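You operate a simulated robot arm through the tools that you are given. There is no shell and no other tool.

Carry out the task below with a simulated robot arm. There is one attempt and no reset: what you move stays moved.

JOB
Fetch the brown bung and set it on the orange sheet. Fetch the blue divider and set it on the top of the blue cart. Take the black valve and put it on the screen ledge. Open the dip lid. The order is free. Set down upright: brown bung.

Only the result counts: the job must be done as asked and must still hold three seconds after the hand-in. Knocking over, shifting, dropping, spilling or breaking anything else fails it. Lids that push on must go on centred and level and be pressed home; caps that screw on are set level and turned clockwise until they are tight. Flat cloth is picked up by pressing the open fingertips on it (5 to 10 N) and closing them slowly along it; thin cloth reads only 2 to 8 mm in the jaws.

ROBOT AND FRAMES
A 6-joint arm with a two-finger parallel gripper on a trunk, on a base that drives. Base frame: it is fixed to the floor where the robot stands at the start and does not move with it; the origin is under the middle of the robot, x ahead of it, y to its left, z up. Units: mm, degrees, N and s.
With the tool pointing down near the work surface it reaches from about 220 to 680 mm from the robot's upright axis, wherever it stands. Its first joint turns from -166.0 to 166.0 degrees. Places, roughly: black valve (3x3x7 cm) [3900, 8100, 400]; blue divider (15x3x12 cm) [-1300, -600, 900]; brown bung [750, 0, 500]; dip lid [2900, 7600, 800]; orange sheet (17x12x1 cm) [-2700, 3200, 900]; screen ledge (32x14 cm) [2360, 3540, 920]; top of the blue cart [-2200, 400, 800]. Payload 4.1 kg.
The TCP is the grasp point between the finger pads, 23 mm short of the fingertips. In the tool frame z runs along the fingers and y along their closing line. The gripper opens to 94 mm. The fingers are 38 mm wide and 10 mm thick; the gripper's body (54 by 96 mm) begins 39 mm behind the TCP.
Orientation is told as [roll, pitch, yaw] about the base's x, y, z axes, in that order, counted from this pose: with the fingers straight down and closing along the base's y, the tool's x points along the base's -x, its y along +y and its z along -z.

CONTROLS
- The arm moves only by the tool servo_tool. Its argument "deltas" is a list of rows, each an object (a shift or turn left out is 0, a gripper value left out holds the last) with "linear": the shift along the tool's x, y, z in mm, a list of three; "dr": the turn, a rotation vector about the tool's x, y, z in degrees, a list of three; "hand": the opening in per cent of the stroke, from 0 (shut) to 100 (fully open). In form: [{"linear": [dx, dy, dz], "dr": [rx, ry, rz], "hand": hand}, ...]. A call has 1 to 20 rows; each row is the pose to reach, as a shift and turn from the pose commanded when the call began, along the tool's axes at that moment. A row lasts 0.2 s, in which the tool goes at most 50 mm and 8.6 degrees; a call with a longer step from one row to the next is refused whole, and so is a gripper value outside its range. Where a pose cannot be reached the arm comes as near as it can. A force on the tool above 40 N (or 10 N above the force at the start of the call, whichever is more), or a blocked arm, ends the call early, and 0.2 s more pass. Each finger travels about 45 mm/s and halts on what it meets, pressing with about 21 N; the grip force reading is that of the motor and also rises with nothing between the fingers. The clock runs only during rows and for 0.2 s after the last one: add rows that repeat a pose to give the fingers time. The reply holds the time, the measured pose of the TCP, the force on the tool along the base axes, the opening and the grip force, in the units named above and with some noise, with the torque about the TCP (base axes, N m) and any sound that the robot's microphone picked up.
- Cameras (640 x 400 px; columns grow to the right, rows downward): "scene" is now at [18.7, 158.9, 1306.1]; the picture's right is [-0.09, -1.00, 0.00], its down [-0.74, 0.07, -0.67] and it looks along [0.66, -0.06, -0.75] (base axes); focal length 267 px, centre (320, 200). "wrist" rides on the gripper at [86, 16, -75] in the tool frame; the picture's right is [-0.18, 0.98, 0.00], its down [-0.58, -0.11, -0.81] and it looks along [-0.79, -0.15, 0.59] (tool axes); focal length 243 px, centre (320, 200). There is no depth. A picture from a camera that has moved, and an enlarged one, comes with that camera's place and axes in the base frame and with its lens.
- grab_frame(camera): a new picture of that camera. No time passes.
- lift_body(by): slides the trunk up (or, below 0, down) by that many mm; the arm and the scene camera ride with it, the base frame stays. It gives what a move gives, with no picture.
- drive_base(legs): drives the robot by 1 to 6 legs, each [ahead, turn to the left] in mm and degrees, along the robot's own axes; the way and the turn of a leg run together, so that a leg with both is an arc; at most 1500 mm and 180 degrees a leg. The arm and the cameras ride along, it lands a little off, and it stops where it bumps. It gives what a move gives.
- turn_head(pan, tilt): turns the head with the scene camera to pan (to the left, within 155 degrees either way) and tilt (down, from -29 to 69), counted from straight ahead of the robot. It gives what a move gives.
- inspect(camera, box): a new picture of the part [left, top, right, bottom] of that camera's present view, enlarged. No time passes.
- finish_job(): hands the job in; it is judged then, once.

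Places have to be worked out from the pictures, the camera data and where the tool is seen. Open the gripper and draw the arm clear of the work before you hand the job in, unless the task says otherwise.

The tools are called after "Call:" as name(argument=value, ...) on one line, values as JSON. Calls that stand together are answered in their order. servo_tool: Moves the arm, as the interface text tells. Its arguments: {"type":"object","properties":{"deltas":{"type":"array","items":{"type":"object","properties":{"linear":{"type":"array","items":{"type":"number"}},"dr":{"type":"array","items":{"type":"number"}},"hand":{"type":"number"}}}}},"required":["deltas"]} The other tools are called the same way: lift_body (by) slides the trunk up or down; drive_base (legs) drives the base; turn_head (pan, tilt) turns the head that bears the scene camera; grab_frame (camera) takes a picture; inspect (camera, box) takes an enlarged picture of a part of a camera's view; finish_job () hands the job in.

At the start:

```text
time_s: 0.0
tool_pos: [357.3, 71.6, 721.8]
orientation: [0.0, 0.1, -0.1]
ft_force: [-0.5, 0.2, 1.0]
wrist_torque: [-0.02, 0.02, 0.02]
gripper_width: 93.8
finger_force: 0.1
trunk travel left (down, up): [-275.0, 315.0]
robot x, y, heading: [-4.8, 0.2, 0.3]
head pan, tilt: [-5.0, 48.2]
```

scene: 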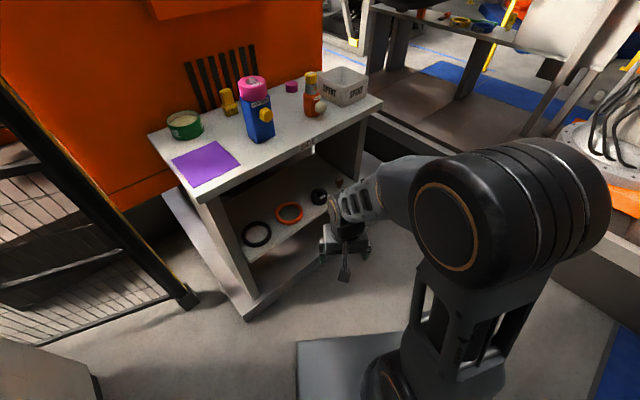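
wrist: 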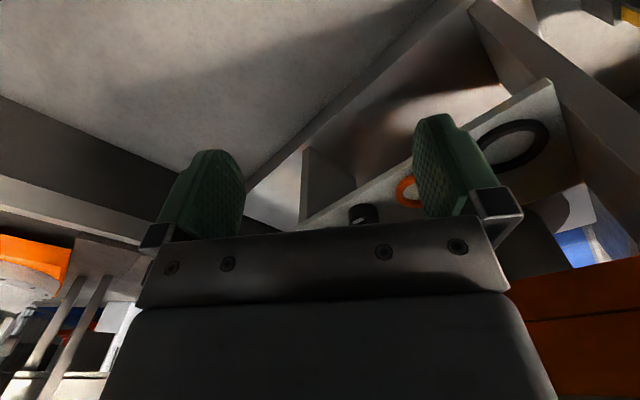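

I'll first look closely at the bench in front, where the bung should be.

Call:
inspect(camera="scene", box=[220, 130, 400, 260])

Call:
inspect(camera="wrist", box=[300, 80, 600, 270])

```text
3.08 times, centred on (310, 195) of scene
camera zoom: at [18.7, 158.9, 1306.1], right [-0.09, -1.0, 0.0], down [-0.74, 0.07, -0.67], along [0.66, -0.06, -0.75], focal length 821 px, centre (351, 215)
```

zoom: 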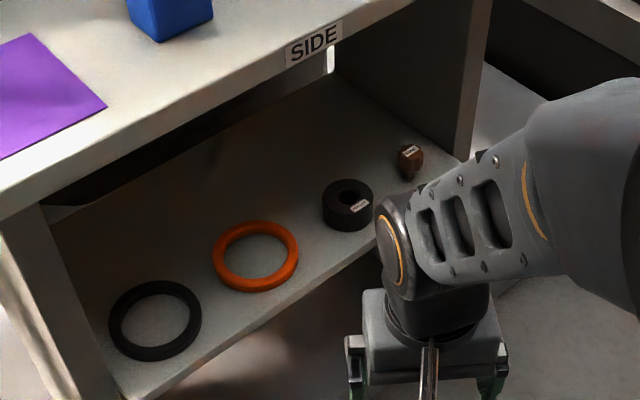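

```text
2.11 times, centred on (450, 175) of wrist
camera zoom: at [271.5, 87.5, 798.3], right [0.18, 0.98, 0.0], down [0.58, -0.11, 0.81], along [0.79, -0.15, -0.59], focal length 511 px, centre (46, 253)
```

zoom: 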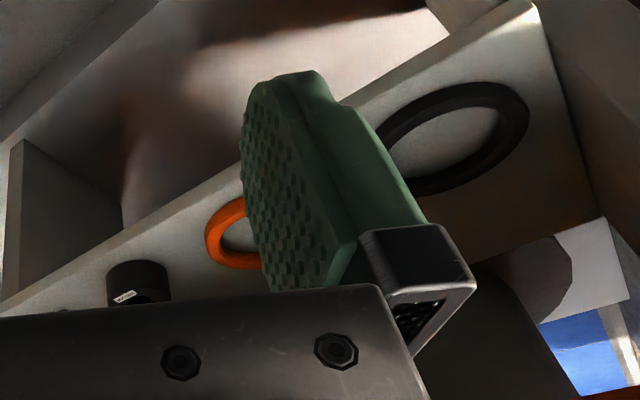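

The bung sits on the lower shelf near its front right end, about [810, 10, 500]. Before moving anything I'll look around to learn the layout.

Call:
turn_head(pan=0, tilt=15)

Call:
grab_frame(camera="scene")

Call:
turn_head(pan=70, tilt=15)

Call:
grab_frame(camera="scene")

Call:
turn_head(pan=140, tilt=15)

Call:
grab_frame(camera="scene")

Call:
turn_head(pan=-140, tilt=15)

Call:
grab_frame(camera="scene")

Call:
turn_head(pan=-70, tilt=15)

Call:
grab_frame(camera="scene")

```text
time_s: 1.0
tool_pos: [356.8, 70.4, 723.8]
orientation: [0.0, 0.0, 0.0]
ft_force: [0.4, 0.6, -0.6]
wrist_torque: [0.0, 0.0, -0.01]
gripper_width: 94.2
finger_force: 0.2
trunk travel left (down, up): [-275.0, 315.0]
robot x, y, heading: [6.3, 4.6, 0.0]
head pan, tilt: [0.0, 15.0]
```

```text
taken
camera scene: at [33.8, 165.8, 1357.3], right [0.0, -1.0, 0.0], down [-0.26, 0.0, -0.97], along [0.97, 0.0, -0.26], focal length 267 px, centre (320, 200)
```

scene: 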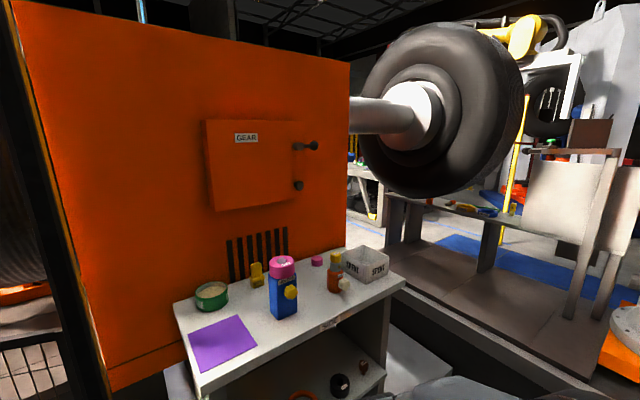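

```text
time_s: 2.4
tool_pos: [357.0, 72.0, 722.5]
orientation: [0.1, -0.1, 0.0]
ft_force: [-0.4, 0.5, -1.1]
wrist_torque: [-0.03, 0.0, -0.01]
gripper_width: 94.1
finger_force: 0.1
trunk travel left (down, up): [-275.0, 315.0]
robot x, y, heading: [2.2, -1.8, 0.0]
head pan, tilt: [70.0, 15.0]
```

```text
taken
camera scene: at [-27.6, 253.5, 1357.4], right [0.94, -0.34, 0.0], down [-0.09, -0.24, -0.97], along [0.33, 0.91, -0.26], focal length 267 px, centre (320, 200)
```

scene: 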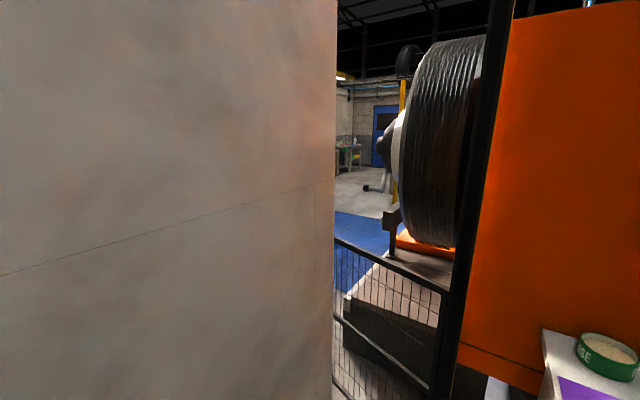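

```text
time_s: 3.8
tool_pos: [356.8, 71.3, 722.2]
orientation: [-0.1, 0.0, 0.0]
ft_force: [-0.3, 0.2, 0.4]
wrist_torque: [0.01, 0.01, 0.0]
gripper_width: 93.9
finger_force: 0.0
trunk travel left (down, up): [-275.0, 315.0]
robot x, y, heading: [-1.9, 1.2, -0.0]
head pan, tilt: [140.0, 15.0]
```

```text
taken
camera scene: at [-131.1, 225.9, 1357.4], right [0.64, 0.77, 0.0], down [0.2, -0.17, -0.97], along [-0.74, 0.62, -0.26], focal length 267 px, centre (320, 200)
```

scene: 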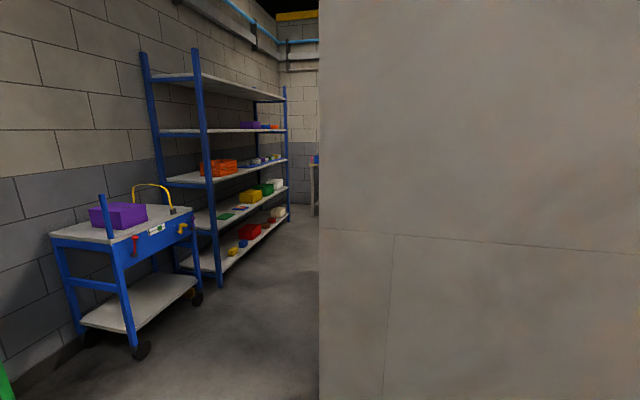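

```text
time_s: 7.7
tool_pos: [355.7, 70.7, 722.0]
orientation: [0.0, 0.0, 0.0]
ft_force: [0.8, -0.3, -0.1]
wrist_torque: [0.01, 0.01, 0.0]
gripper_width: 94.0
finger_force: 0.2
trunk travel left (down, up): [-275.0, 315.0]
robot x, y, heading: [2.1, 0.4, -0.1]
head pan, tilt: [-140.0, 15.0]
```

```text
taken
camera scene: at [-131.2, 105.7, 1357.4], right [-0.64, 0.77, 0.0], down [0.2, 0.17, -0.97], along [-0.74, -0.62, -0.26], focal length 267 px, centre (320, 200)
```

scene: 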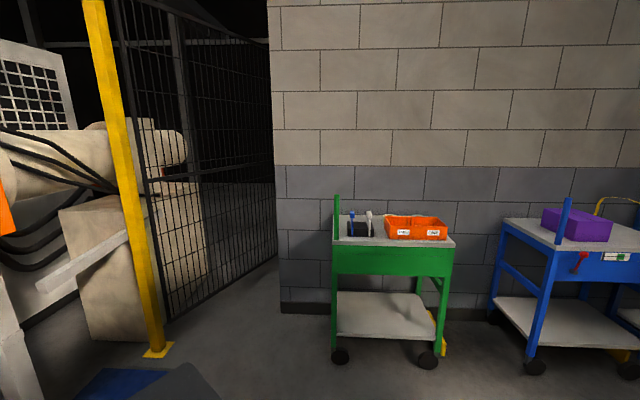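

```text
time_s: 9.1
tool_pos: [356.4, 71.2, 721.8]
orientation: [0.0, 0.0, 0.0]
ft_force: [-0.5, 0.8, -0.4]
wrist_torque: [0.0, 0.0, 0.02]
gripper_width: 94.0
finger_force: 0.0
trunk travel left (down, up): [-275.0, 315.0]
robot x, y, heading: [0.6, -3.7, -0.0]
head pan, tilt: [-70.0, 15.0]
```

```text
taken
camera scene: at [-27.7, 78.0, 1357.4], right [-0.94, -0.34, 0.0], down [-0.09, 0.24, -0.97], along [0.33, -0.91, -0.26], focal length 267 px, centre (320, 200)
```

scene: 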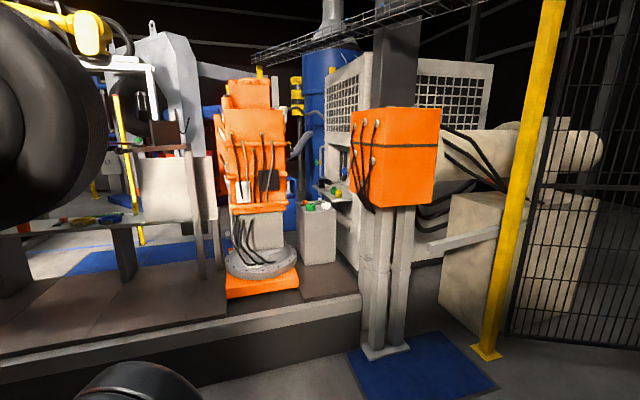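

The carts are behind me, the rack to the rear left, and a pillar blocks the left side. I'll look steeply down to see the base footprint against the bench.

Call:
turn_head(pan=10, tilt=66)

Call:
grab_frame(camera="scene")

Call:
turn_head(pan=-20, tilt=50)

Call:
grab_frame(camera="scene")

```text
time_s: 10.6
tool_pos: [355.8, 71.0, 722.3]
orientation: [0.0, 0.0, 0.0]
ft_force: [-0.9, 0.2, 0.5]
wrist_torque: [0.04, -0.01, 0.0]
gripper_width: 94.1
finger_force: 0.0
trunk travel left (down, up): [-275.0, 315.0]
robot x, y, heading: [3.3, 1.3, 0.1]
head pan, tilt: [10.0, 66.0]
```

```text
taken
camera scene: at [-1.0, 176.1, 1284.5], right [0.17, -0.98, 0.0], down [-0.9, -0.16, -0.41], along [0.4, 0.07, -0.91], focal length 267 px, centre (320, 200)
```

scene: 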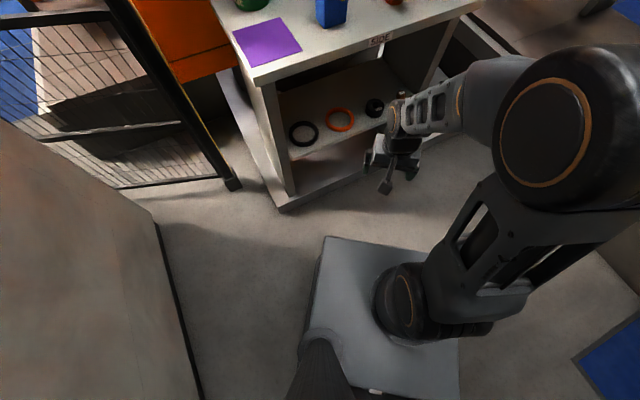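

```text
time_s: 11.6
tool_pos: [357.3, 71.8, 722.1]
orientation: [0.0, 0.0, 0.1]
ft_force: [-1.1, 0.3, -0.5]
wrist_torque: [-0.02, -0.01, 0.02]
gripper_width: 93.9
finger_force: 0.1
trunk travel left (down, up): [-275.0, 315.0]
robot x, y, heading: [1.4, 0.8, -0.1]
head pan, tilt: [-20.0, 50.0]
```

```text
taken
camera scene: at [12.7, 139.5, 1303.6], right [-0.34, -0.94, 0.0], down [-0.72, 0.26, -0.64], along [0.6, -0.22, -0.77], focal length 267 px, centre (320, 200)
```

scene: 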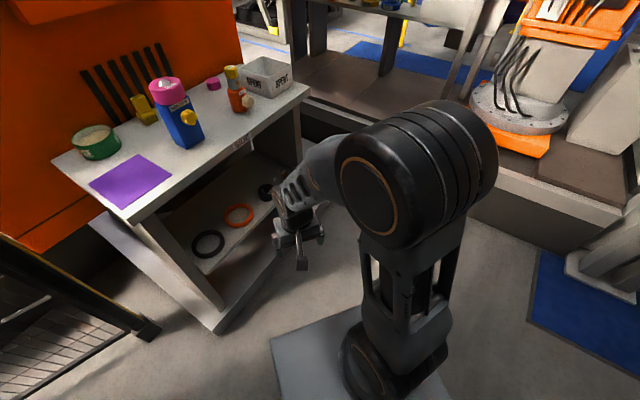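

The base front is about x=310–340 with clear floor to the bench (front plane about 620 mm away along heading 36°). I'll drive 150 mm ahead so that the bung comes within reach, and re-measure it.

Call:
drive_base(legs=[[150, 0]])

Call:
turn_head(pan=-10, tilt=50)

Call:
grab_frame(camera="scene")

Call:
grab_frame(camera="wrist")

```text
time_s: 12.9
tool_pos: [508.5, 72.6, 722.2]
orientation: [-0.1, -0.1, 0.0]
ft_force: [0.4, 0.7, 0.5]
wrist_torque: [-0.02, 0.0, 0.02]
gripper_width: 94.0
finger_force: 0.1
trunk travel left (down, up): [-275.0, 315.0]
robot x, y, heading: [152.5, -2.1, 0.1]
head pan, tilt: [-20.0, 50.0]
```

```text
time_s: 13.7
tool_pos: [508.8, 70.1, 722.1]
orientation: [-0.1, 0.0, 0.0]
ft_force: [-0.2, -0.7, 0.9]
wrist_torque: [0.03, 0.0, 0.03]
gripper_width: 94.0
finger_force: 0.1
trunk travel left (down, up): [-275.0, 315.0]
robot x, y, heading: [149.7, 0.1, -0.0]
head pan, tilt: [-10.0, 50.0]
```

```text
taken
camera scene: at [167.4, 152.4, 1303.7], right [-0.17, -0.98, 0.0], down [-0.75, 0.13, -0.64], along [0.63, -0.11, -0.77], focal length 267 px, centre (320, 200)
```

scene: 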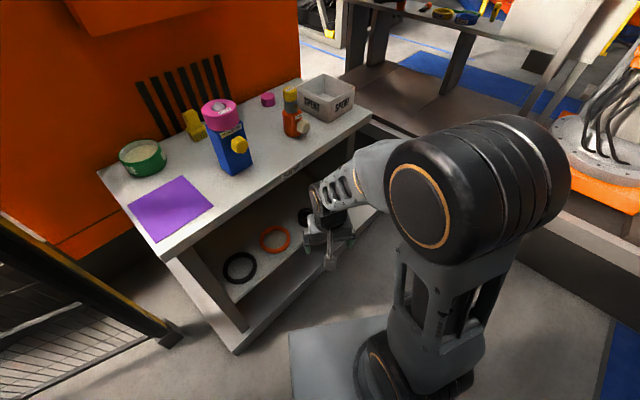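

```text
taken
camera wrist: at [422.6, 87.6, 798.3], right [0.18, 0.98, 0.0], down [0.58, -0.11, 0.81], along [0.79, -0.15, -0.59], focal length 243 px, centre (320, 200)
```

wrist: 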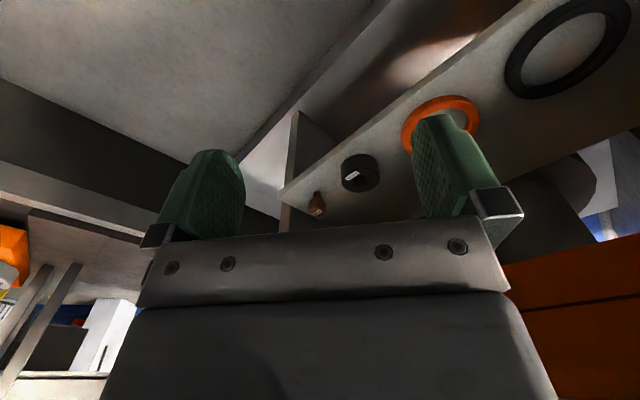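

Call:
inspect(camera="wrist", box=[270, 140, 390, 215])

Call:
inspect(camera="scene", box=[200, 190, 400, 315])

```text
5.33 times, centred on (330, 178) of wrist
camera zoom: at [422.6, 87.6, 798.3], right [0.18, 0.98, 0.0], down [0.58, -0.11, 0.81], along [0.79, -0.15, -0.59], focal length 1294 px, centre (267, 320)
```

zoom: 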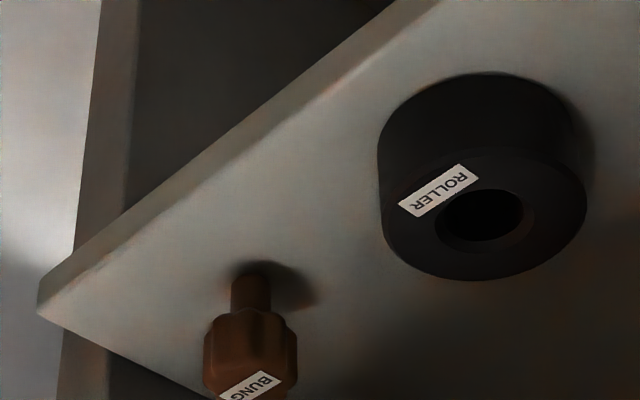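

```text
3.20 times, centred on (300, 252) of scene
camera zoom: at [167.4, 152.4, 1303.7], right [-0.17, -0.98, 0.0], down [-0.75, 0.13, -0.64], along [0.63, -0.11, -0.77], focal length 854 px, centre (384, 32)
```

zoom: 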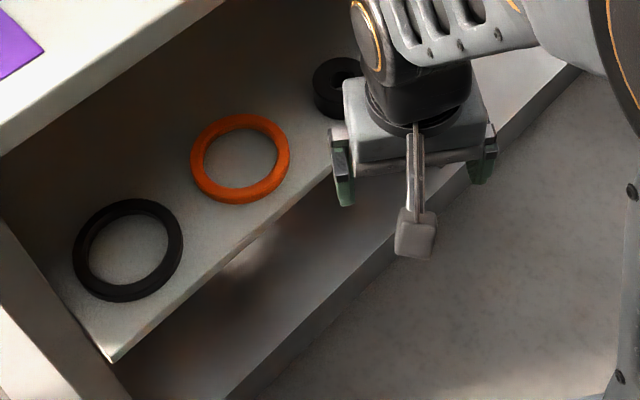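

The bung stands stem down with its hex head (labelled BUNG) up; triangulating the two views puts its foot near [765, 17, 520]. I'll tilt the hand 45° forward and bring it in front of the shelf for a closer wrist view.

Call:
servo_tool(deltas=[{"linear": [-20, -8, 20], "dr": [0, -7.5, 0], "hand": 100}, {"linear": [-40, -16, 40], "dr": [0, -15, 0]}, {"linear": [-60, -24, 60], "dr": [0, -22.5, 0]}, {"linear": [-80, -32, 80], "dr": [0, -30, 0]}, {"linear": [-100, -40, 100], "dr": [0, -37.5, 0]}, {"linear": [-120, -51, 120], "dr": [0, -45, 0]}, {"linear": [-120, -51, 120], "dr": [0, -45, 0]}])

Call:
grab_frame(camera="wrist")

Call:
grab_frame(camera="scene")

```text
time_s: 15.3
tool_pos: [639.5, 46.6, 616.1]
orientation: [-3.7, -44.4, 2.2]
ft_force: [-0.5, -0.9, 0.1]
wrist_torque: [0.01, 0.02, -0.02]
gripper_width: 93.7
finger_force: 0.0
out of reach, approached as far as the arm can: row 3, 4, 5, 6, 7
trunk travel left (down, up): [-275.0, 315.0]
robot x, y, heading: [153.1, 1.3, 0.1]
head pan, tilt: [-10.0, 50.0]
```

```text
taken
camera wrist: at [526.6, 63.8, 609.3], right [0.14, 0.99, 0.08], down [-0.15, -0.06, 0.99], along [0.98, -0.15, 0.14], focal length 243 px, centre (320, 200)
```

wrist: 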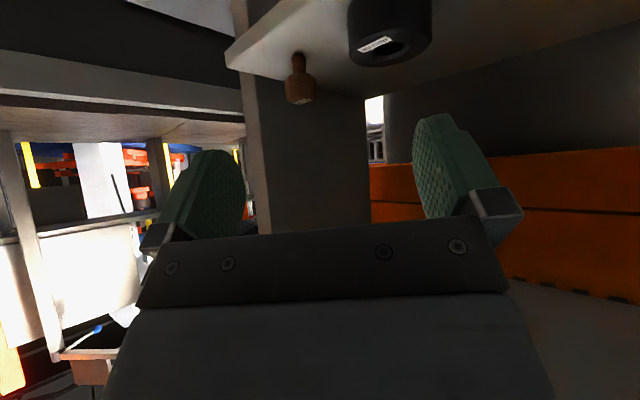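

```text
taken
camera scene: at [167.6, 152.5, 1303.6], right [-0.17, -0.98, 0.0], down [-0.75, 0.13, -0.64], along [0.63, -0.11, -0.77], focal length 267 px, centre (320, 200)
```

scene: 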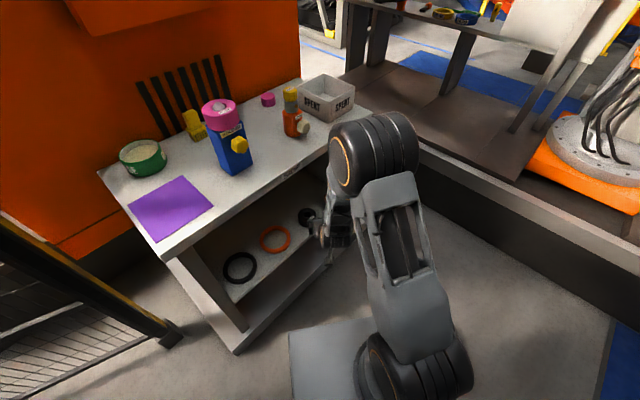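

The hand got to about [640, 47, 616], with the elbow folded hard – probably near its limit since the bung is fairly close. The view now lets me fix the bung better; zooming in.

Call:
inspect(camera="wrist", box=[220, 0, 440, 138])

Call:
inspect(camera="scene", box=[260, 100, 480, 240])

```text
2.90 times, centred on (330, 69) of wrist
camera zoom: at [526.6, 63.8, 609.3], right [0.14, 0.99, 0.08], down [-0.15, -0.06, 0.99], along [0.98, -0.15, 0.14], focal length 703 px, centre (291, 580)
```

zoom: 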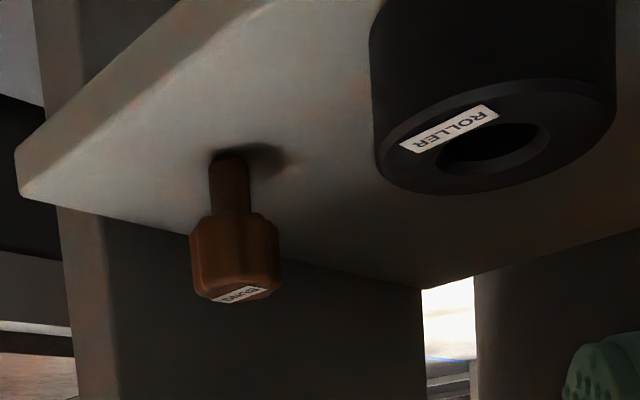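

```text
2.86 times, centred on (370, 170) of scene
camera zoom: at [167.6, 152.5, 1303.6], right [-0.17, -0.98, 0.0], down [-0.75, 0.13, -0.64], along [0.63, -0.11, -0.77], focal length 762 px, centre (177, 286)
```

zoom: 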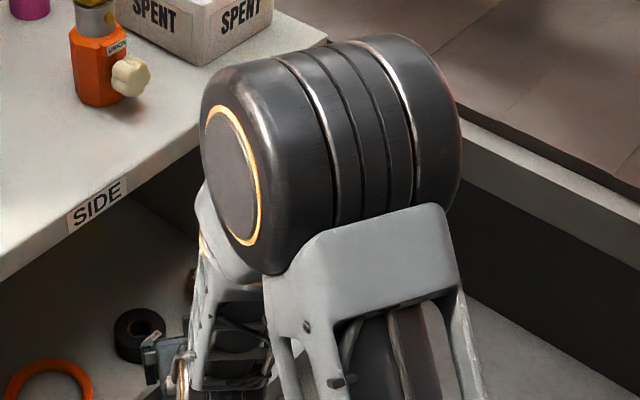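

The elbow is still well clear of the bench top. I'll hold the pose for a few rows to see whether the arm settles to the commanded pose or really is limited.

Call:
servo_tool(deltas=[{"linear": [0, 0, 0]}, {"linear": [0, 0, 0]}, {"linear": [0, 0, 0]}])

```text
time_s: 16.1
tool_pos: [639.2, 46.7, 615.6]
orientation: [-3.9, -44.3, 2.1]
ft_force: [0.5, 0.6, 0.0]
wrist_torque: [0.01, 0.0, -0.01]
gripper_width: 94.2
finger_force: 0.1
trunk travel left (down, up): [-275.0, 315.0]
robot x, y, heading: [151.1, 3.5, 0.0]
head pan, tilt: [-10.0, 50.0]
```

It is a real limit (arm folded). I'll try moving away from the body, +60 mm x and −20 mm y, still above and in front of the shelf edge, to see if the limit eases.

Call:
servo_tool(deltas=[{"linear": [-21, -10, 21]}, {"linear": [-43, -20, 42]}, {"linear": [-43, -20, 42]}])

Call:
grab_frame(camera="scene")

```text
time_s: 16.9
tool_pos: [700.4, 32.6, 617.2]
orientation: [-4.4, -44.1, 2.3]
ft_force: [0.9, -0.3, 0.1]
wrist_torque: [0.0, 0.0, -0.02]
gripper_width: 94.0
finger_force: 0.1
out of reach, approached as far as the arm can: row 2, 3
trunk travel left (down, up): [-275.0, 315.0]
robot x, y, heading: [153.8, 2.1, 0.1]
head pan, tilt: [-10.0, 50.0]
```

```text
taken
camera scene: at [167.5, 152.4, 1303.7], right [-0.17, -0.98, 0.0], down [-0.75, 0.13, -0.64], along [0.63, -0.11, -0.77], focal length 267 px, centre (320, 200)
```

scene: 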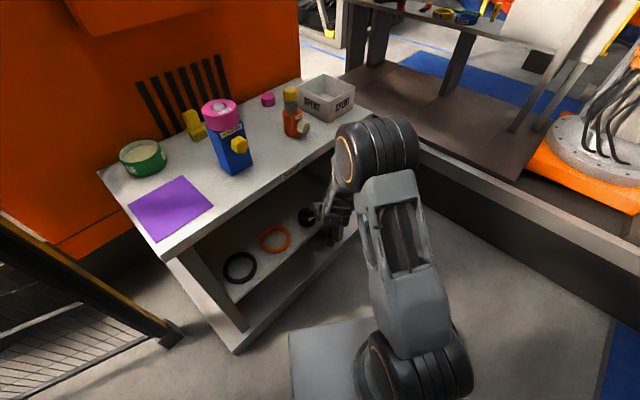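

Position follows except sideways, and the residual is a turn about the tool axis, which suggests the last joint is at its stop. I'll turn the hand −12° about its own axis and re-try the sideways move.

Call:
servo_tool(deltas=[{"linear": [0, -5, 0], "dr": [0, 0, -6]}, {"linear": [0, -10, 0], "dr": [0, 0, -12]}, {"linear": [0, -10, 0], "dr": [0, 0, -12]}])

Call:
grab_frame(camera="wrist")

```text
time_s: 17.7
tool_pos: [701.8, 30.4, 621.1]
orientation: [-15.6, -41.9, 18.4]
ft_force: [-0.1, -0.3, 0.4]
wrist_torque: [0.0, -0.01, 0.0]
gripper_width: 93.9
finger_force: 0.1
out of reach, approached as far as the arm can: row 1, 2, 3
trunk travel left (down, up): [-275.0, 315.0]
robot x, y, heading: [151.5, 0.6, 0.1]
head pan, tilt: [-10.0, 50.0]
```

```text
taken
camera wrist: at [587.9, 29.7, 614.8], right [0.0, 1.0, -0.07], down [-0.14, 0.07, 0.99], along [0.99, 0.01, 0.14], focal length 243 px, centre (320, 200)
```

wrist: 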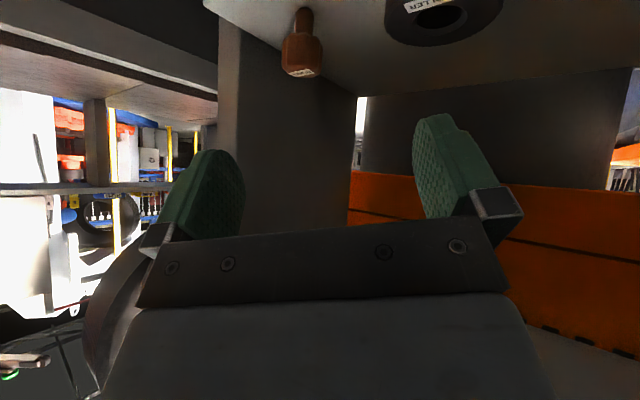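

The arm seems wrist-limited here because it is too folded. I'll back away 150 mm, lower the trunk 150 mm so the arm can reach out more stretched, and then restore the straight 45° tilt.

Call:
drive_base(legs=[[-150, 0]])

Call:
lift_body(by=-130)

Call:
grab_frame(camera="scene")

```text
time_s: 19.0
tool_pos: [550.8, 30.3, 620.7]
orientation: [-15.6, -42.1, 18.3]
ft_force: [-0.8, -0.3, -0.1]
wrist_torque: [-0.01, -0.03, -0.01]
gripper_width: 94.2
finger_force: 0.0
trunk travel left (down, up): [-275.0, 315.0]
robot x, y, heading: [-0.6, -1.4, 0.1]
head pan, tilt: [-10.0, 50.0]
```

```text
time_s: 20.6
tool_pos: [550.7, 30.9, 490.7]
orientation: [-15.5, -42.1, 18.5]
ft_force: [0.5, -1.1, 0.0]
wrist_torque: [0.03, 0.0, -0.02]
gripper_width: 94.1
finger_force: 0.2
trunk travel left (down, up): [-145.0, 445.0]
robot x, y, heading: [-0.1, 3.0, 0.3]
head pan, tilt: [-10.0, 50.0]
```

```text
taken
camera scene: at [15.4, 152.3, 1173.7], right [-0.17, -0.99, 0.0], down [-0.75, 0.13, -0.64], along [0.63, -0.11, -0.77], focal length 267 px, centre (320, 200)
```

scene: 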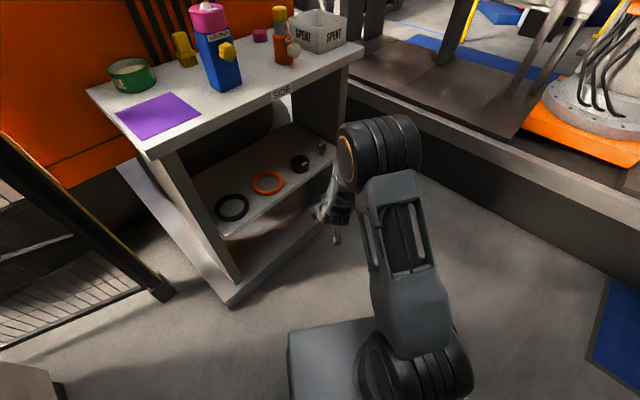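

Now raise the hand 120 mm and go 60 mm forward while undoing the twist, back to a straight 45° tilt.

Call:
servo_tool(deltas=[{"linear": [-24, -6, -9], "dr": [0, 0, 4]}, {"linear": [-49, -13, -18], "dr": [0, 0, 8]}, {"linear": [-74, -19, -27], "dr": [0, 0, 12]}, {"linear": [-98, -26, -36], "dr": [0, 0, 16]}, {"linear": [-122, -32, -44], "dr": [0, 0, 16.5]}, {"linear": [-122, -32, -44], "dr": [0, 0, 16.5]}])

Call:
inspect(camera="scene", box=[240, 90, 400, 190])

Call:
grab_frame(camera="wrist")

```text
time_s: 22.0
tool_pos: [611.5, 31.7, 611.3]
orientation: [-0.1, -44.4, -3.9]
ft_force: [1.0, -0.3, 0.1]
wrist_torque: [0.04, 0.0, 0.04]
gripper_width: 94.0
finger_force: 0.1
trunk travel left (down, up): [-145.0, 445.0]
robot x, y, heading: [0.4, -1.2, -0.1]
head pan, tilt: [-10.0, 50.0]
```

```text
4.00 times, centred on (320, 140) of scene
camera zoom: at [15.4, 152.3, 1173.7], right [-0.17, -0.99, 0.0], down [-0.75, 0.13, -0.64], along [0.63, -0.11, -0.77], focal length 1067 px, centre (320, 440)
```

zoom: 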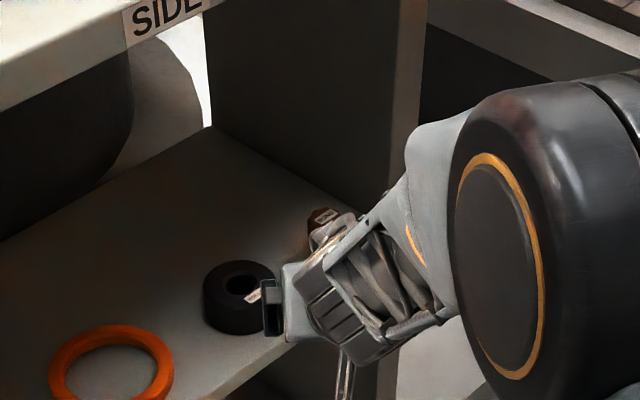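

```text
taken
camera wrist: at [498.9, 56.2, 605.4], right [0.2, 0.97, 0.13], down [-0.15, -0.1, 0.98], along [0.97, -0.22, 0.13], focal length 243 px, centre (320, 200)
```

wrist: 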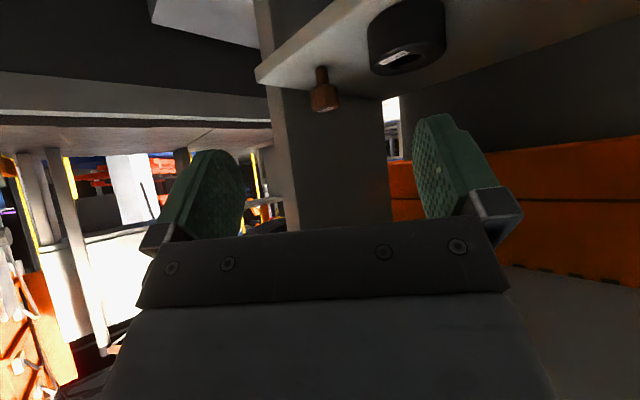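

The straight 45° pose is reached now. Combining rays, the bung is about at [795, 12], shelf top z≈494, head centre z≈525, head about 33 mm wide. I'll drive 50 mm ahead, steepen the tilt slightly, narrow the fingers to ~60 mm, and re-image from pre-grasp.

Call:
drive_base(legs=[[50, 0]])

Call:
servo_tool(deltas=[{"linear": [-15, -10, 15], "dr": [0, 4, 0], "hand": 64}, {"linear": [-25, -16, 17], "dr": [0, 8, 0], "hand": 64}, {"linear": [-25, -16, 17], "dr": [0, 8, 0], "hand": 64}])

Call:
grab_frame(camera="wrist")

Call:
inspect(camera="scene", box=[240, 90, 400, 190])

```text
time_s: 22.9
tool_pos: [660.2, 31.7, 611.3]
orientation: [-0.1, -44.3, -4.2]
ft_force: [0.2, -0.2, -0.7]
wrist_torque: [-0.02, -0.05, 0.01]
gripper_width: 93.8
finger_force: 0.0
trunk travel left (down, up): [-145.0, 445.0]
robot x, y, heading: [49.1, 1.2, 0.0]
head pan, tilt: [-10.0, 50.0]
```

```text
time_s: 23.7
tool_pos: [684.7, 12.3, 613.9]
orientation: [-1.4, -37.8, -4.2]
ft_force: [0.9, 0.3, 0.0]
wrist_torque: [0.02, 0.02, 0.01]
gripper_width: 60.3
finger_force: 0.1
out of reach, approached as far as the arm can: row 1, 2, 3
trunk travel left (down, up): [-145.0, 445.0]
robot x, y, heading: [47.3, 2.9, -0.1]
head pan, tilt: [-10.0, 50.0]
```

```text
taken
camera wrist: at [573.9, 39.4, 621.1], right [0.23, 0.97, 0.09], down [-0.04, -0.09, 1.0], along [0.97, -0.24, 0.02], focal length 243 px, centre (320, 200)
```

wrist: 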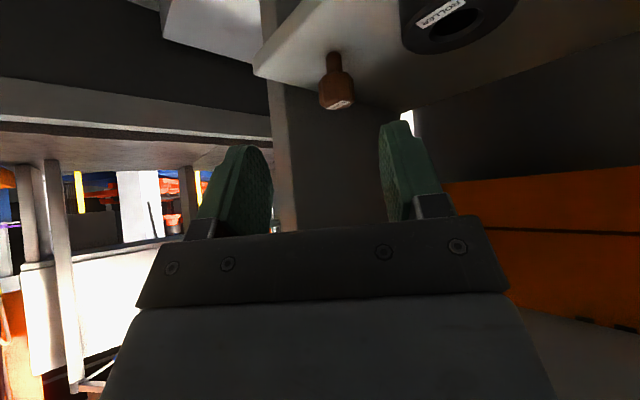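

```text
4.00 times, centred on (320, 140) of scene
camera zoom: at [65.5, 152.4, 1173.6], right [-0.17, -0.99, 0.0], down [-0.75, 0.13, -0.64], along [0.63, -0.11, -0.77], focal length 1067 px, centre (320, 440)
```

zoom: 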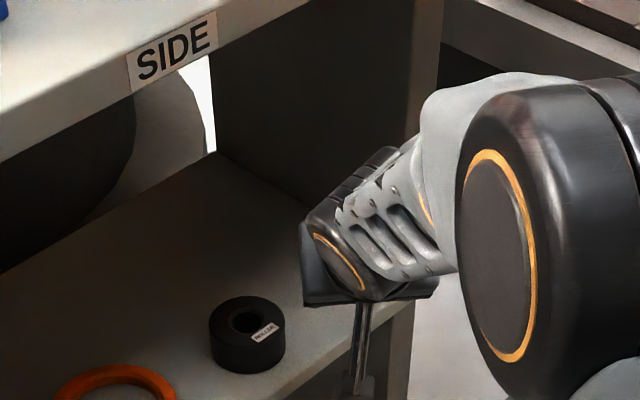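

The arm is hovering near a wrist singularity with this tilt. Lowering the trunk more flattens the forearm, and a tilt of only ~20° still fits under the table top (bottom ~820); I'll do that.

Call:
lift_body(by=-110)

Call:
servo_tool(deltas=[{"linear": [-17, 0, -22], "dr": [0, 4.5, 0]}, {"linear": [-34, 0, -44], "dr": [0, 9, 0]}, {"linear": [-51, 0, -65], "dr": [0, 13.5, 0]}, {"linear": [-67, 0, -87], "dr": [0, 18, 0]}, {"linear": [-67, 0, -87], "dr": [0, 18, 0]}])

Call:
grab_frame(camera="wrist")

Call:
grab_frame(camera="scene")

```text
time_s: 25.2
tool_pos: [685.4, 13.4, 503.6]
orientation: [-1.5, -37.7, -4.2]
ft_force: [-0.5, -0.2, 0.5]
wrist_torque: [0.03, 0.0, -0.04]
gripper_width: 60.2
finger_force: 0.1
trunk travel left (down, up): [-35.0, 555.0]
robot x, y, heading: [54.6, -2.6, 0.0]
head pan, tilt: [-10.0, 50.0]
```

```text
time_s: 26.4
tool_pos: [685.9, 15.7, 613.5]
orientation: [-1.2, -19.7, -4.7]
ft_force: [0.2, 0.7, 0.0]
wrist_torque: [-0.01, 0.01, 0.02]
gripper_width: 60.0
finger_force: 0.0
trunk travel left (down, up): [-35.0, 555.0]
robot x, y, heading: [46.6, -1.6, -0.2]
head pan, tilt: [-10.0, 50.0]
```

```text
taken
camera wrist: at [581.2, 42.4, 655.6], right [0.26, 0.96, 0.04], down [0.27, -0.11, 0.96], along [0.93, -0.24, -0.29], focal length 243 px, centre (320, 200)
```

wrist: 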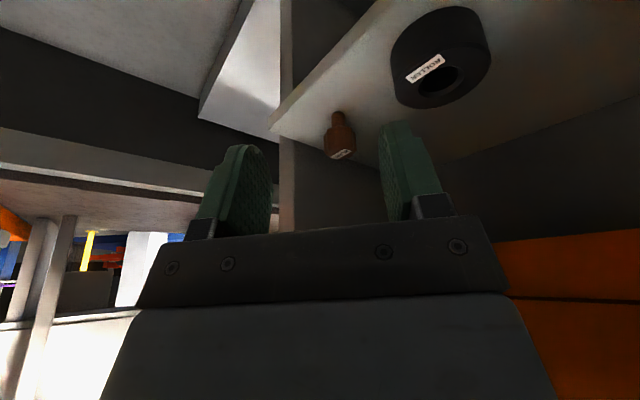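

```text
taken
camera scene: at [65.6, 152.3, 1063.7], right [-0.17, -0.99, 0.0], down [-0.75, 0.13, -0.64], along [0.63, -0.11, -0.77], focal length 267 px, centre (320, 200)
```

scene: 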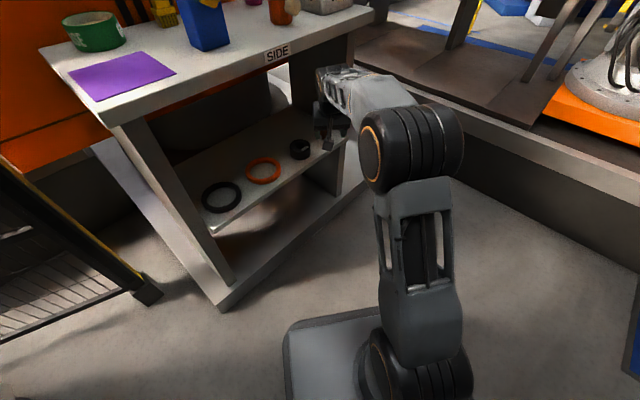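

The pose is now exact (tilt 20°). All rays agree on the bung near [800, 9], head centre z≈525. Zooming to measure its apparent size for range.

Call:
inspect(camera="wrist", box=[260, 80, 420, 180])

Call:
inspect(camera="scene", box=[230, 30, 390, 190])

```text
4.00 times, centred on (340, 130) of wrist
camera zoom: at [581.2, 42.4, 655.6], right [0.26, 0.96, 0.04], down [0.27, -0.11, 0.96], along [0.93, -0.24, -0.29], focal length 970 px, centre (240, 480)
```

zoom: 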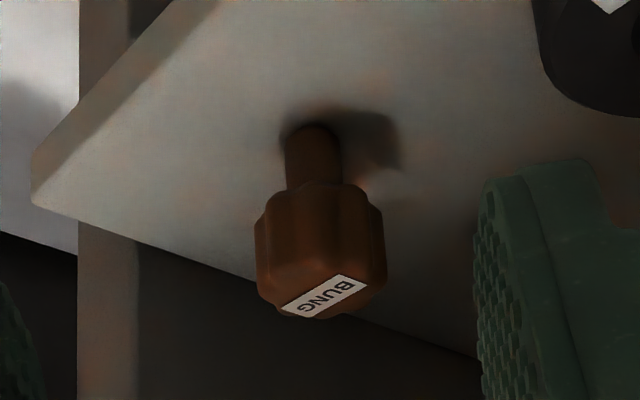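

```text
2.50 times, centred on (310, 110) of scene
camera zoom: at [65.6, 152.3, 1063.7], right [-0.17, -0.99, 0.0], down [-0.75, 0.13, -0.64], along [0.63, -0.11, -0.77], focal length 667 px, centre (345, 425)
```

zoom: 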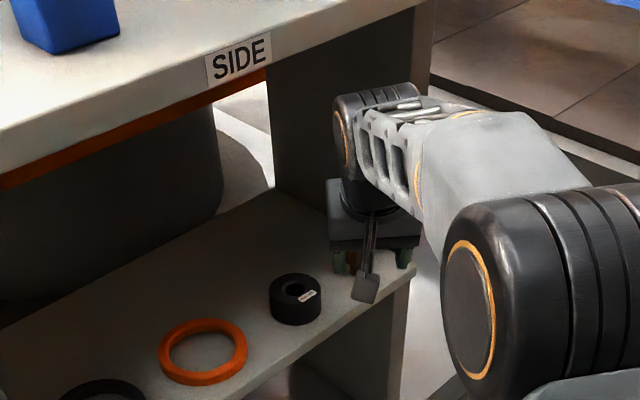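

Head spans about 33 mm and its top is at z≈542. I'll go down in front of the shelf to [715, 11, 560] first (keeps the wrist below the table top), then look again.

Call:
servo_tool(deltas=[{"linear": [-5, -1, 30]}, {"linear": [-9.4, -1.3, 60.7]}, {"linear": [-9.4, -1.3, 60.7]}])

Call:
grab_frame(camera="wrist")

Call:
grab_frame(camera="scene")

```text
time_s: 27.2
tool_pos: [715.2, 10.8, 559.0]
orientation: [-1.2, -19.8, -4.8]
ft_force: [-0.4, 0.4, 0.2]
wrist_torque: [0.0, 0.01, 0.01]
gripper_width: 60.1
finger_force: 0.1
trunk travel left (down, up): [-35.0, 555.0]
robot x, y, heading: [49.1, -1.9, 0.1]
head pan, tilt: [-10.0, 50.0]
```

```text
taken
camera wrist: at [610.6, 37.2, 601.2], right [0.26, 0.96, 0.04], down [0.26, -0.11, 0.96], along [0.93, -0.24, -0.28], focal length 243 px, centre (320, 200)
```

wrist: 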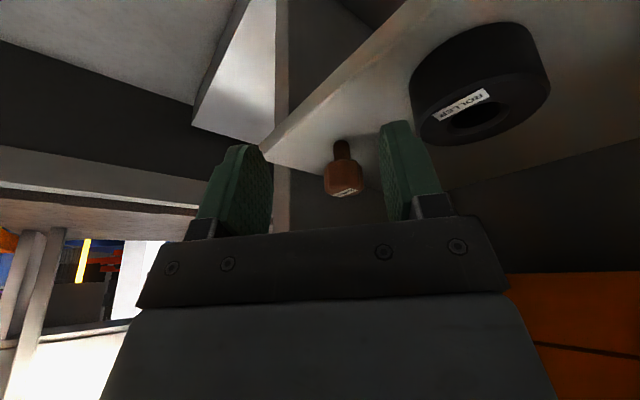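

```text
taken
camera scene: at [65.6, 152.3, 1063.7], right [-0.17, -0.99, 0.0], down [-0.75, 0.13, -0.64], along [0.63, -0.11, -0.77], focal length 267 px, centre (320, 200)
```

scene: 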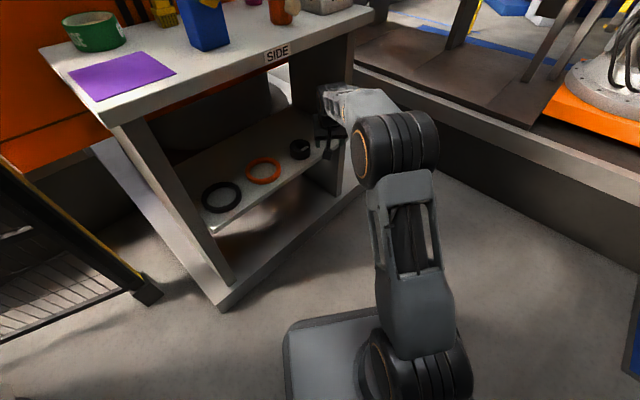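

The head centre is on the row of the TCP already. I'll move 75 % of the remaining way and check alignment.

Call:
servo_tool(deltas=[{"linear": [-18, 1.6, 12]}, {"linear": [-35, 3.2, 24]}, {"linear": [-50, 4.6, 34]}, {"linear": [-50, 4.6, 34]}])

Call:
grab_frame(camera="wrist")

Call:
inspect(camera="scene", box=[230, 30, 430, 190])

```text
time_s: 28.2
tool_pos: [771.8, 11.6, 544.6]
orientation: [-1.2, -19.7, -4.7]
ft_force: [1.1, 0.3, 0.7]
wrist_torque: [0.02, -0.02, -0.01]
gripper_width: 60.2
finger_force: 0.0
trunk travel left (down, up): [-35.0, 555.0]
robot x, y, heading: [51.6, -0.3, 0.0]
head pan, tilt: [-10.0, 50.0]
```

```text
taken
camera wrist: at [668.3, 36.9, 586.2], right [0.26, 0.96, 0.04], down [0.27, -0.11, 0.96], along [0.93, -0.24, -0.29], focal length 243 px, centre (320, 200)
```

wrist: 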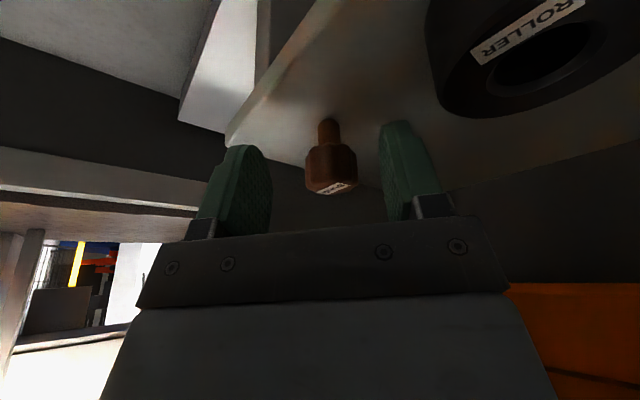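

```text
2.50 times, centred on (330, 110) of scene
camera zoom: at [65.6, 152.3, 1063.7], right [-0.17, -0.99, 0.0], down [-0.75, 0.13, -0.64], along [0.63, -0.11, -0.77], focal length 667 px, centre (295, 425)
```

zoom: 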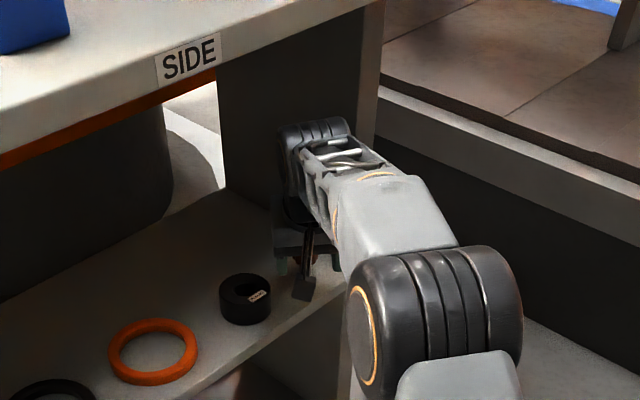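

Nearly there: head centre about [800, 9.5, 526]. I'll advance the last ~30 mm with the TCP at z≈536, checking for contact.

Call:
servo_tool(deltas=[{"linear": [-8, 0.3, 6]}, {"linear": [-16, 0.5, 12]}, {"linear": [-23.5, 0.7, 17.5]}, {"linear": [-23.5, 0.7, 17.5]}])

Call:
grab_frame(camera="wrist")

```text
time_s: 29.2
tool_pos: [800.3, 7.6, 536.5]
orientation: [-1.2, -19.8, -4.7]
ft_force: [0.2, 0.5, 0.2]
wrist_torque: [-0.01, 0.02, 0.03]
gripper_width: 60.0
finger_force: 0.1
trunk travel left (down, up): [-35.0, 555.0]
robot x, y, heading: [51.3, -2.1, -0.0]
head pan, tilt: [-10.0, 50.0]
```

```text
taken
camera wrist: at [695.9, 34.1, 578.4], right [0.26, 0.96, 0.04], down [0.27, -0.11, 0.96], along [0.93, -0.24, -0.29], focal length 243 px, centre (320, 200)
```

wrist: 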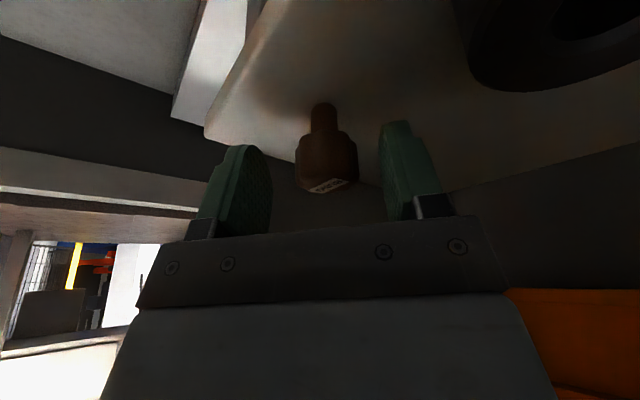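

Call:
inspect(camera="wrist", box=[200, 70, 460, 230])

```text
2.46 times, centred on (330, 150) of wrist
camera zoom: at [695.9, 34.1, 578.4], right [0.26, 0.96, 0.04], down [0.27, -0.11, 0.96], along [0.93, -0.24, -0.29], focal length 597 px, centre (295, 323)
```

zoom: 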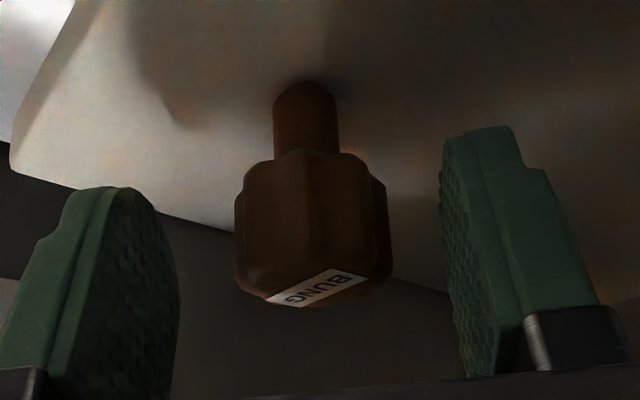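

Comparing the head's apparent size across views, it is ~37 mm wide and ~30 mm further along: centre about [822, 6, 515], shelf z≈476. I'll advance there.

Call:
servo_tool(deltas=[{"linear": [-5, 0.2, 8]}, {"linear": [-10, 0.5, 16]}, {"linear": [-15, 0.7, 23]}, {"linear": [-15, 0.7, 23]}])

Call:
inspect(camera="wrist", box=[200, 70, 460, 230])

Call:
inspect(camera="scene", box=[230, 30, 430, 190])

```text
time_s: 30.2
tool_pos: [816.8, 6.9, 519.4]
orientation: [-1.2, -19.8, -4.8]
ft_force: [0.2, 0.5, 0.5]
wrist_torque: [0.02, -0.03, 0.01]
gripper_width: 60.4
finger_force: 0.0
out of reach, approached as far as the arm can: row 3, 4
trunk travel left (down, up): [-35.0, 555.0]
robot x, y, heading: [48.8, 1.1, 0.2]
head pan, tilt: [-10.0, 50.0]
```

```text
2.46 times, centred on (330, 150) of wrist
camera zoom: at [712.8, 32.7, 561.6], right [0.26, 0.96, 0.04], down [0.27, -0.11, 0.96], along [0.93, -0.24, -0.29], focal length 597 px, centre (295, 323)
```

zoom: 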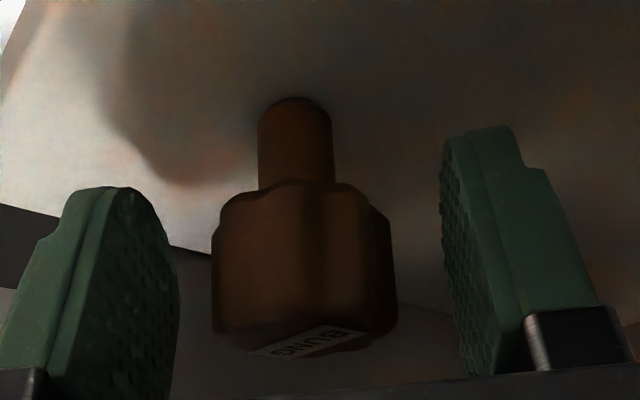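

```text
2.50 times, centred on (330, 110) of scene
camera zoom: at [65.6, 152.3, 1063.7], right [-0.17, -0.99, 0.0], down [-0.75, 0.13, -0.64], along [0.63, -0.11, -0.77], focal length 667 px, centre (295, 425)
```

zoom: 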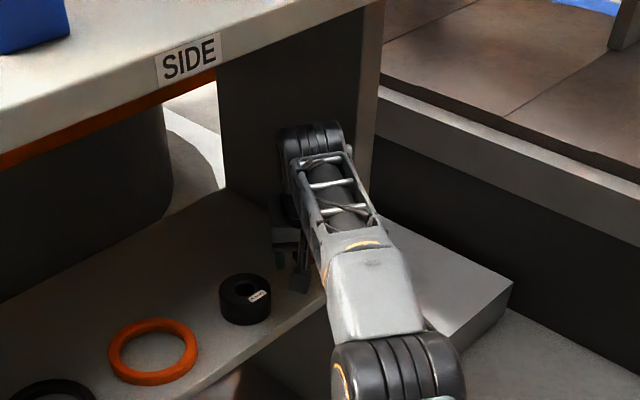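

The head now sits between the pads (≈7 mm beyond the TCP, well inside the 38 mm finger width). Closing gently and holding.

Call:
servo_tool(deltas=[{"hand": 50}, {"hand": 42}, {"hand": 36}, {"hand": 30}, {"hand": 30}, {"hand": 30}])

Call:
inspect(camera="wrist", box=[200, 70, 460, 230])

```text
time_s: 31.6
tool_pos: [817.0, 6.2, 519.8]
orientation: [-1.2, -19.8, -4.7]
ft_force: [-0.2, 1.4, 0.7]
wrist_torque: [0.01, -0.01, -0.03]
gripper_width: 32.9
finger_force: 20.6
trunk travel left (down, up): [-35.0, 555.0]
robot x, y, heading: [52.3, 2.6, 0.5]
head pan, tilt: [-10.0, 50.0]
```

```text
2.46 times, centred on (330, 150) of wrist
camera zoom: at [712.8, 32.8, 561.7], right [0.26, 0.96, 0.04], down [0.27, -0.11, 0.96], along [0.93, -0.24, -0.29], focal length 597 px, centre (295, 323)
```

zoom: 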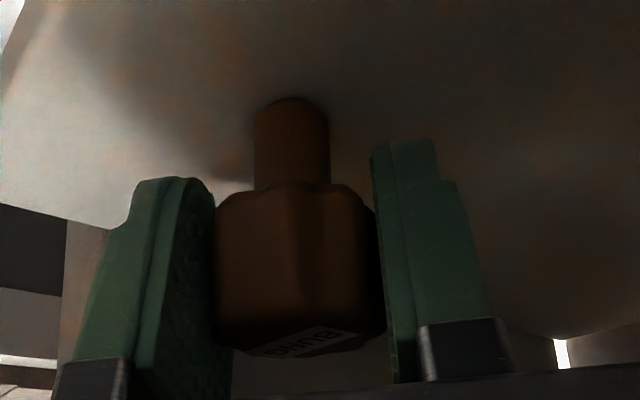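

Gripped at 32.9 mm, 20.6 N. Lifting 30 mm straight up, then backing out 150 mm from the shelf.

Call:
servo_tool(deltas=[{"linear": [-2, 0, -10], "hand": 25}, {"linear": [-4, -0.5, -20]}, {"linear": [-5.4, -1, -30]}, {"linear": [30, -4, -42]}, {"linear": [65, -7, -54]}, {"linear": [98, -10, -66]}, {"linear": [130.6, -14, -78]}, {"linear": [130.6, -14, -78]}])

Call:
grab_frame(camera="wrist")

Call:
grab_frame(camera="scene")

```text
time_s: 33.4
tool_pos: [666.6, 4.4, 546.9]
orientation: [-1.1, -19.9, -4.7]
ft_force: [-0.4, 0.4, -1.0]
wrist_torque: [-0.02, 0.02, 0.02]
gripper_width: 32.6
finger_force: 20.7
trunk travel left (down, up): [-35.0, 555.0]
robot x, y, heading: [47.0, -0.5, 0.2]
head pan, tilt: [-10.0, 50.0]
```

```text
taken
camera wrist: at [562.4, 30.5, 589.4], right [0.26, 0.96, 0.04], down [0.26, -0.11, 0.96], along [0.93, -0.24, -0.28], focal length 243 px, centre (320, 200)
```

wrist: 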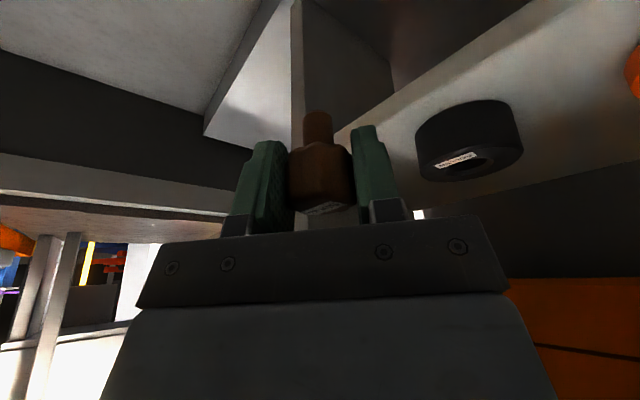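

```text
taken
camera scene: at [65.6, 152.3, 1063.7], right [-0.17, -0.99, 0.0], down [-0.75, 0.13, -0.64], along [0.63, -0.11, -0.77], focal length 267 px, centre (320, 200)
```

scene: 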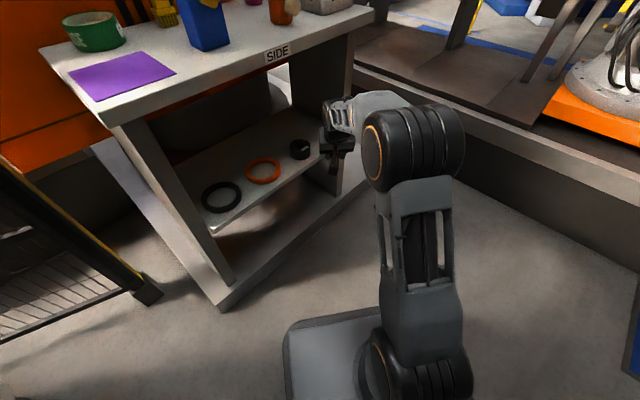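

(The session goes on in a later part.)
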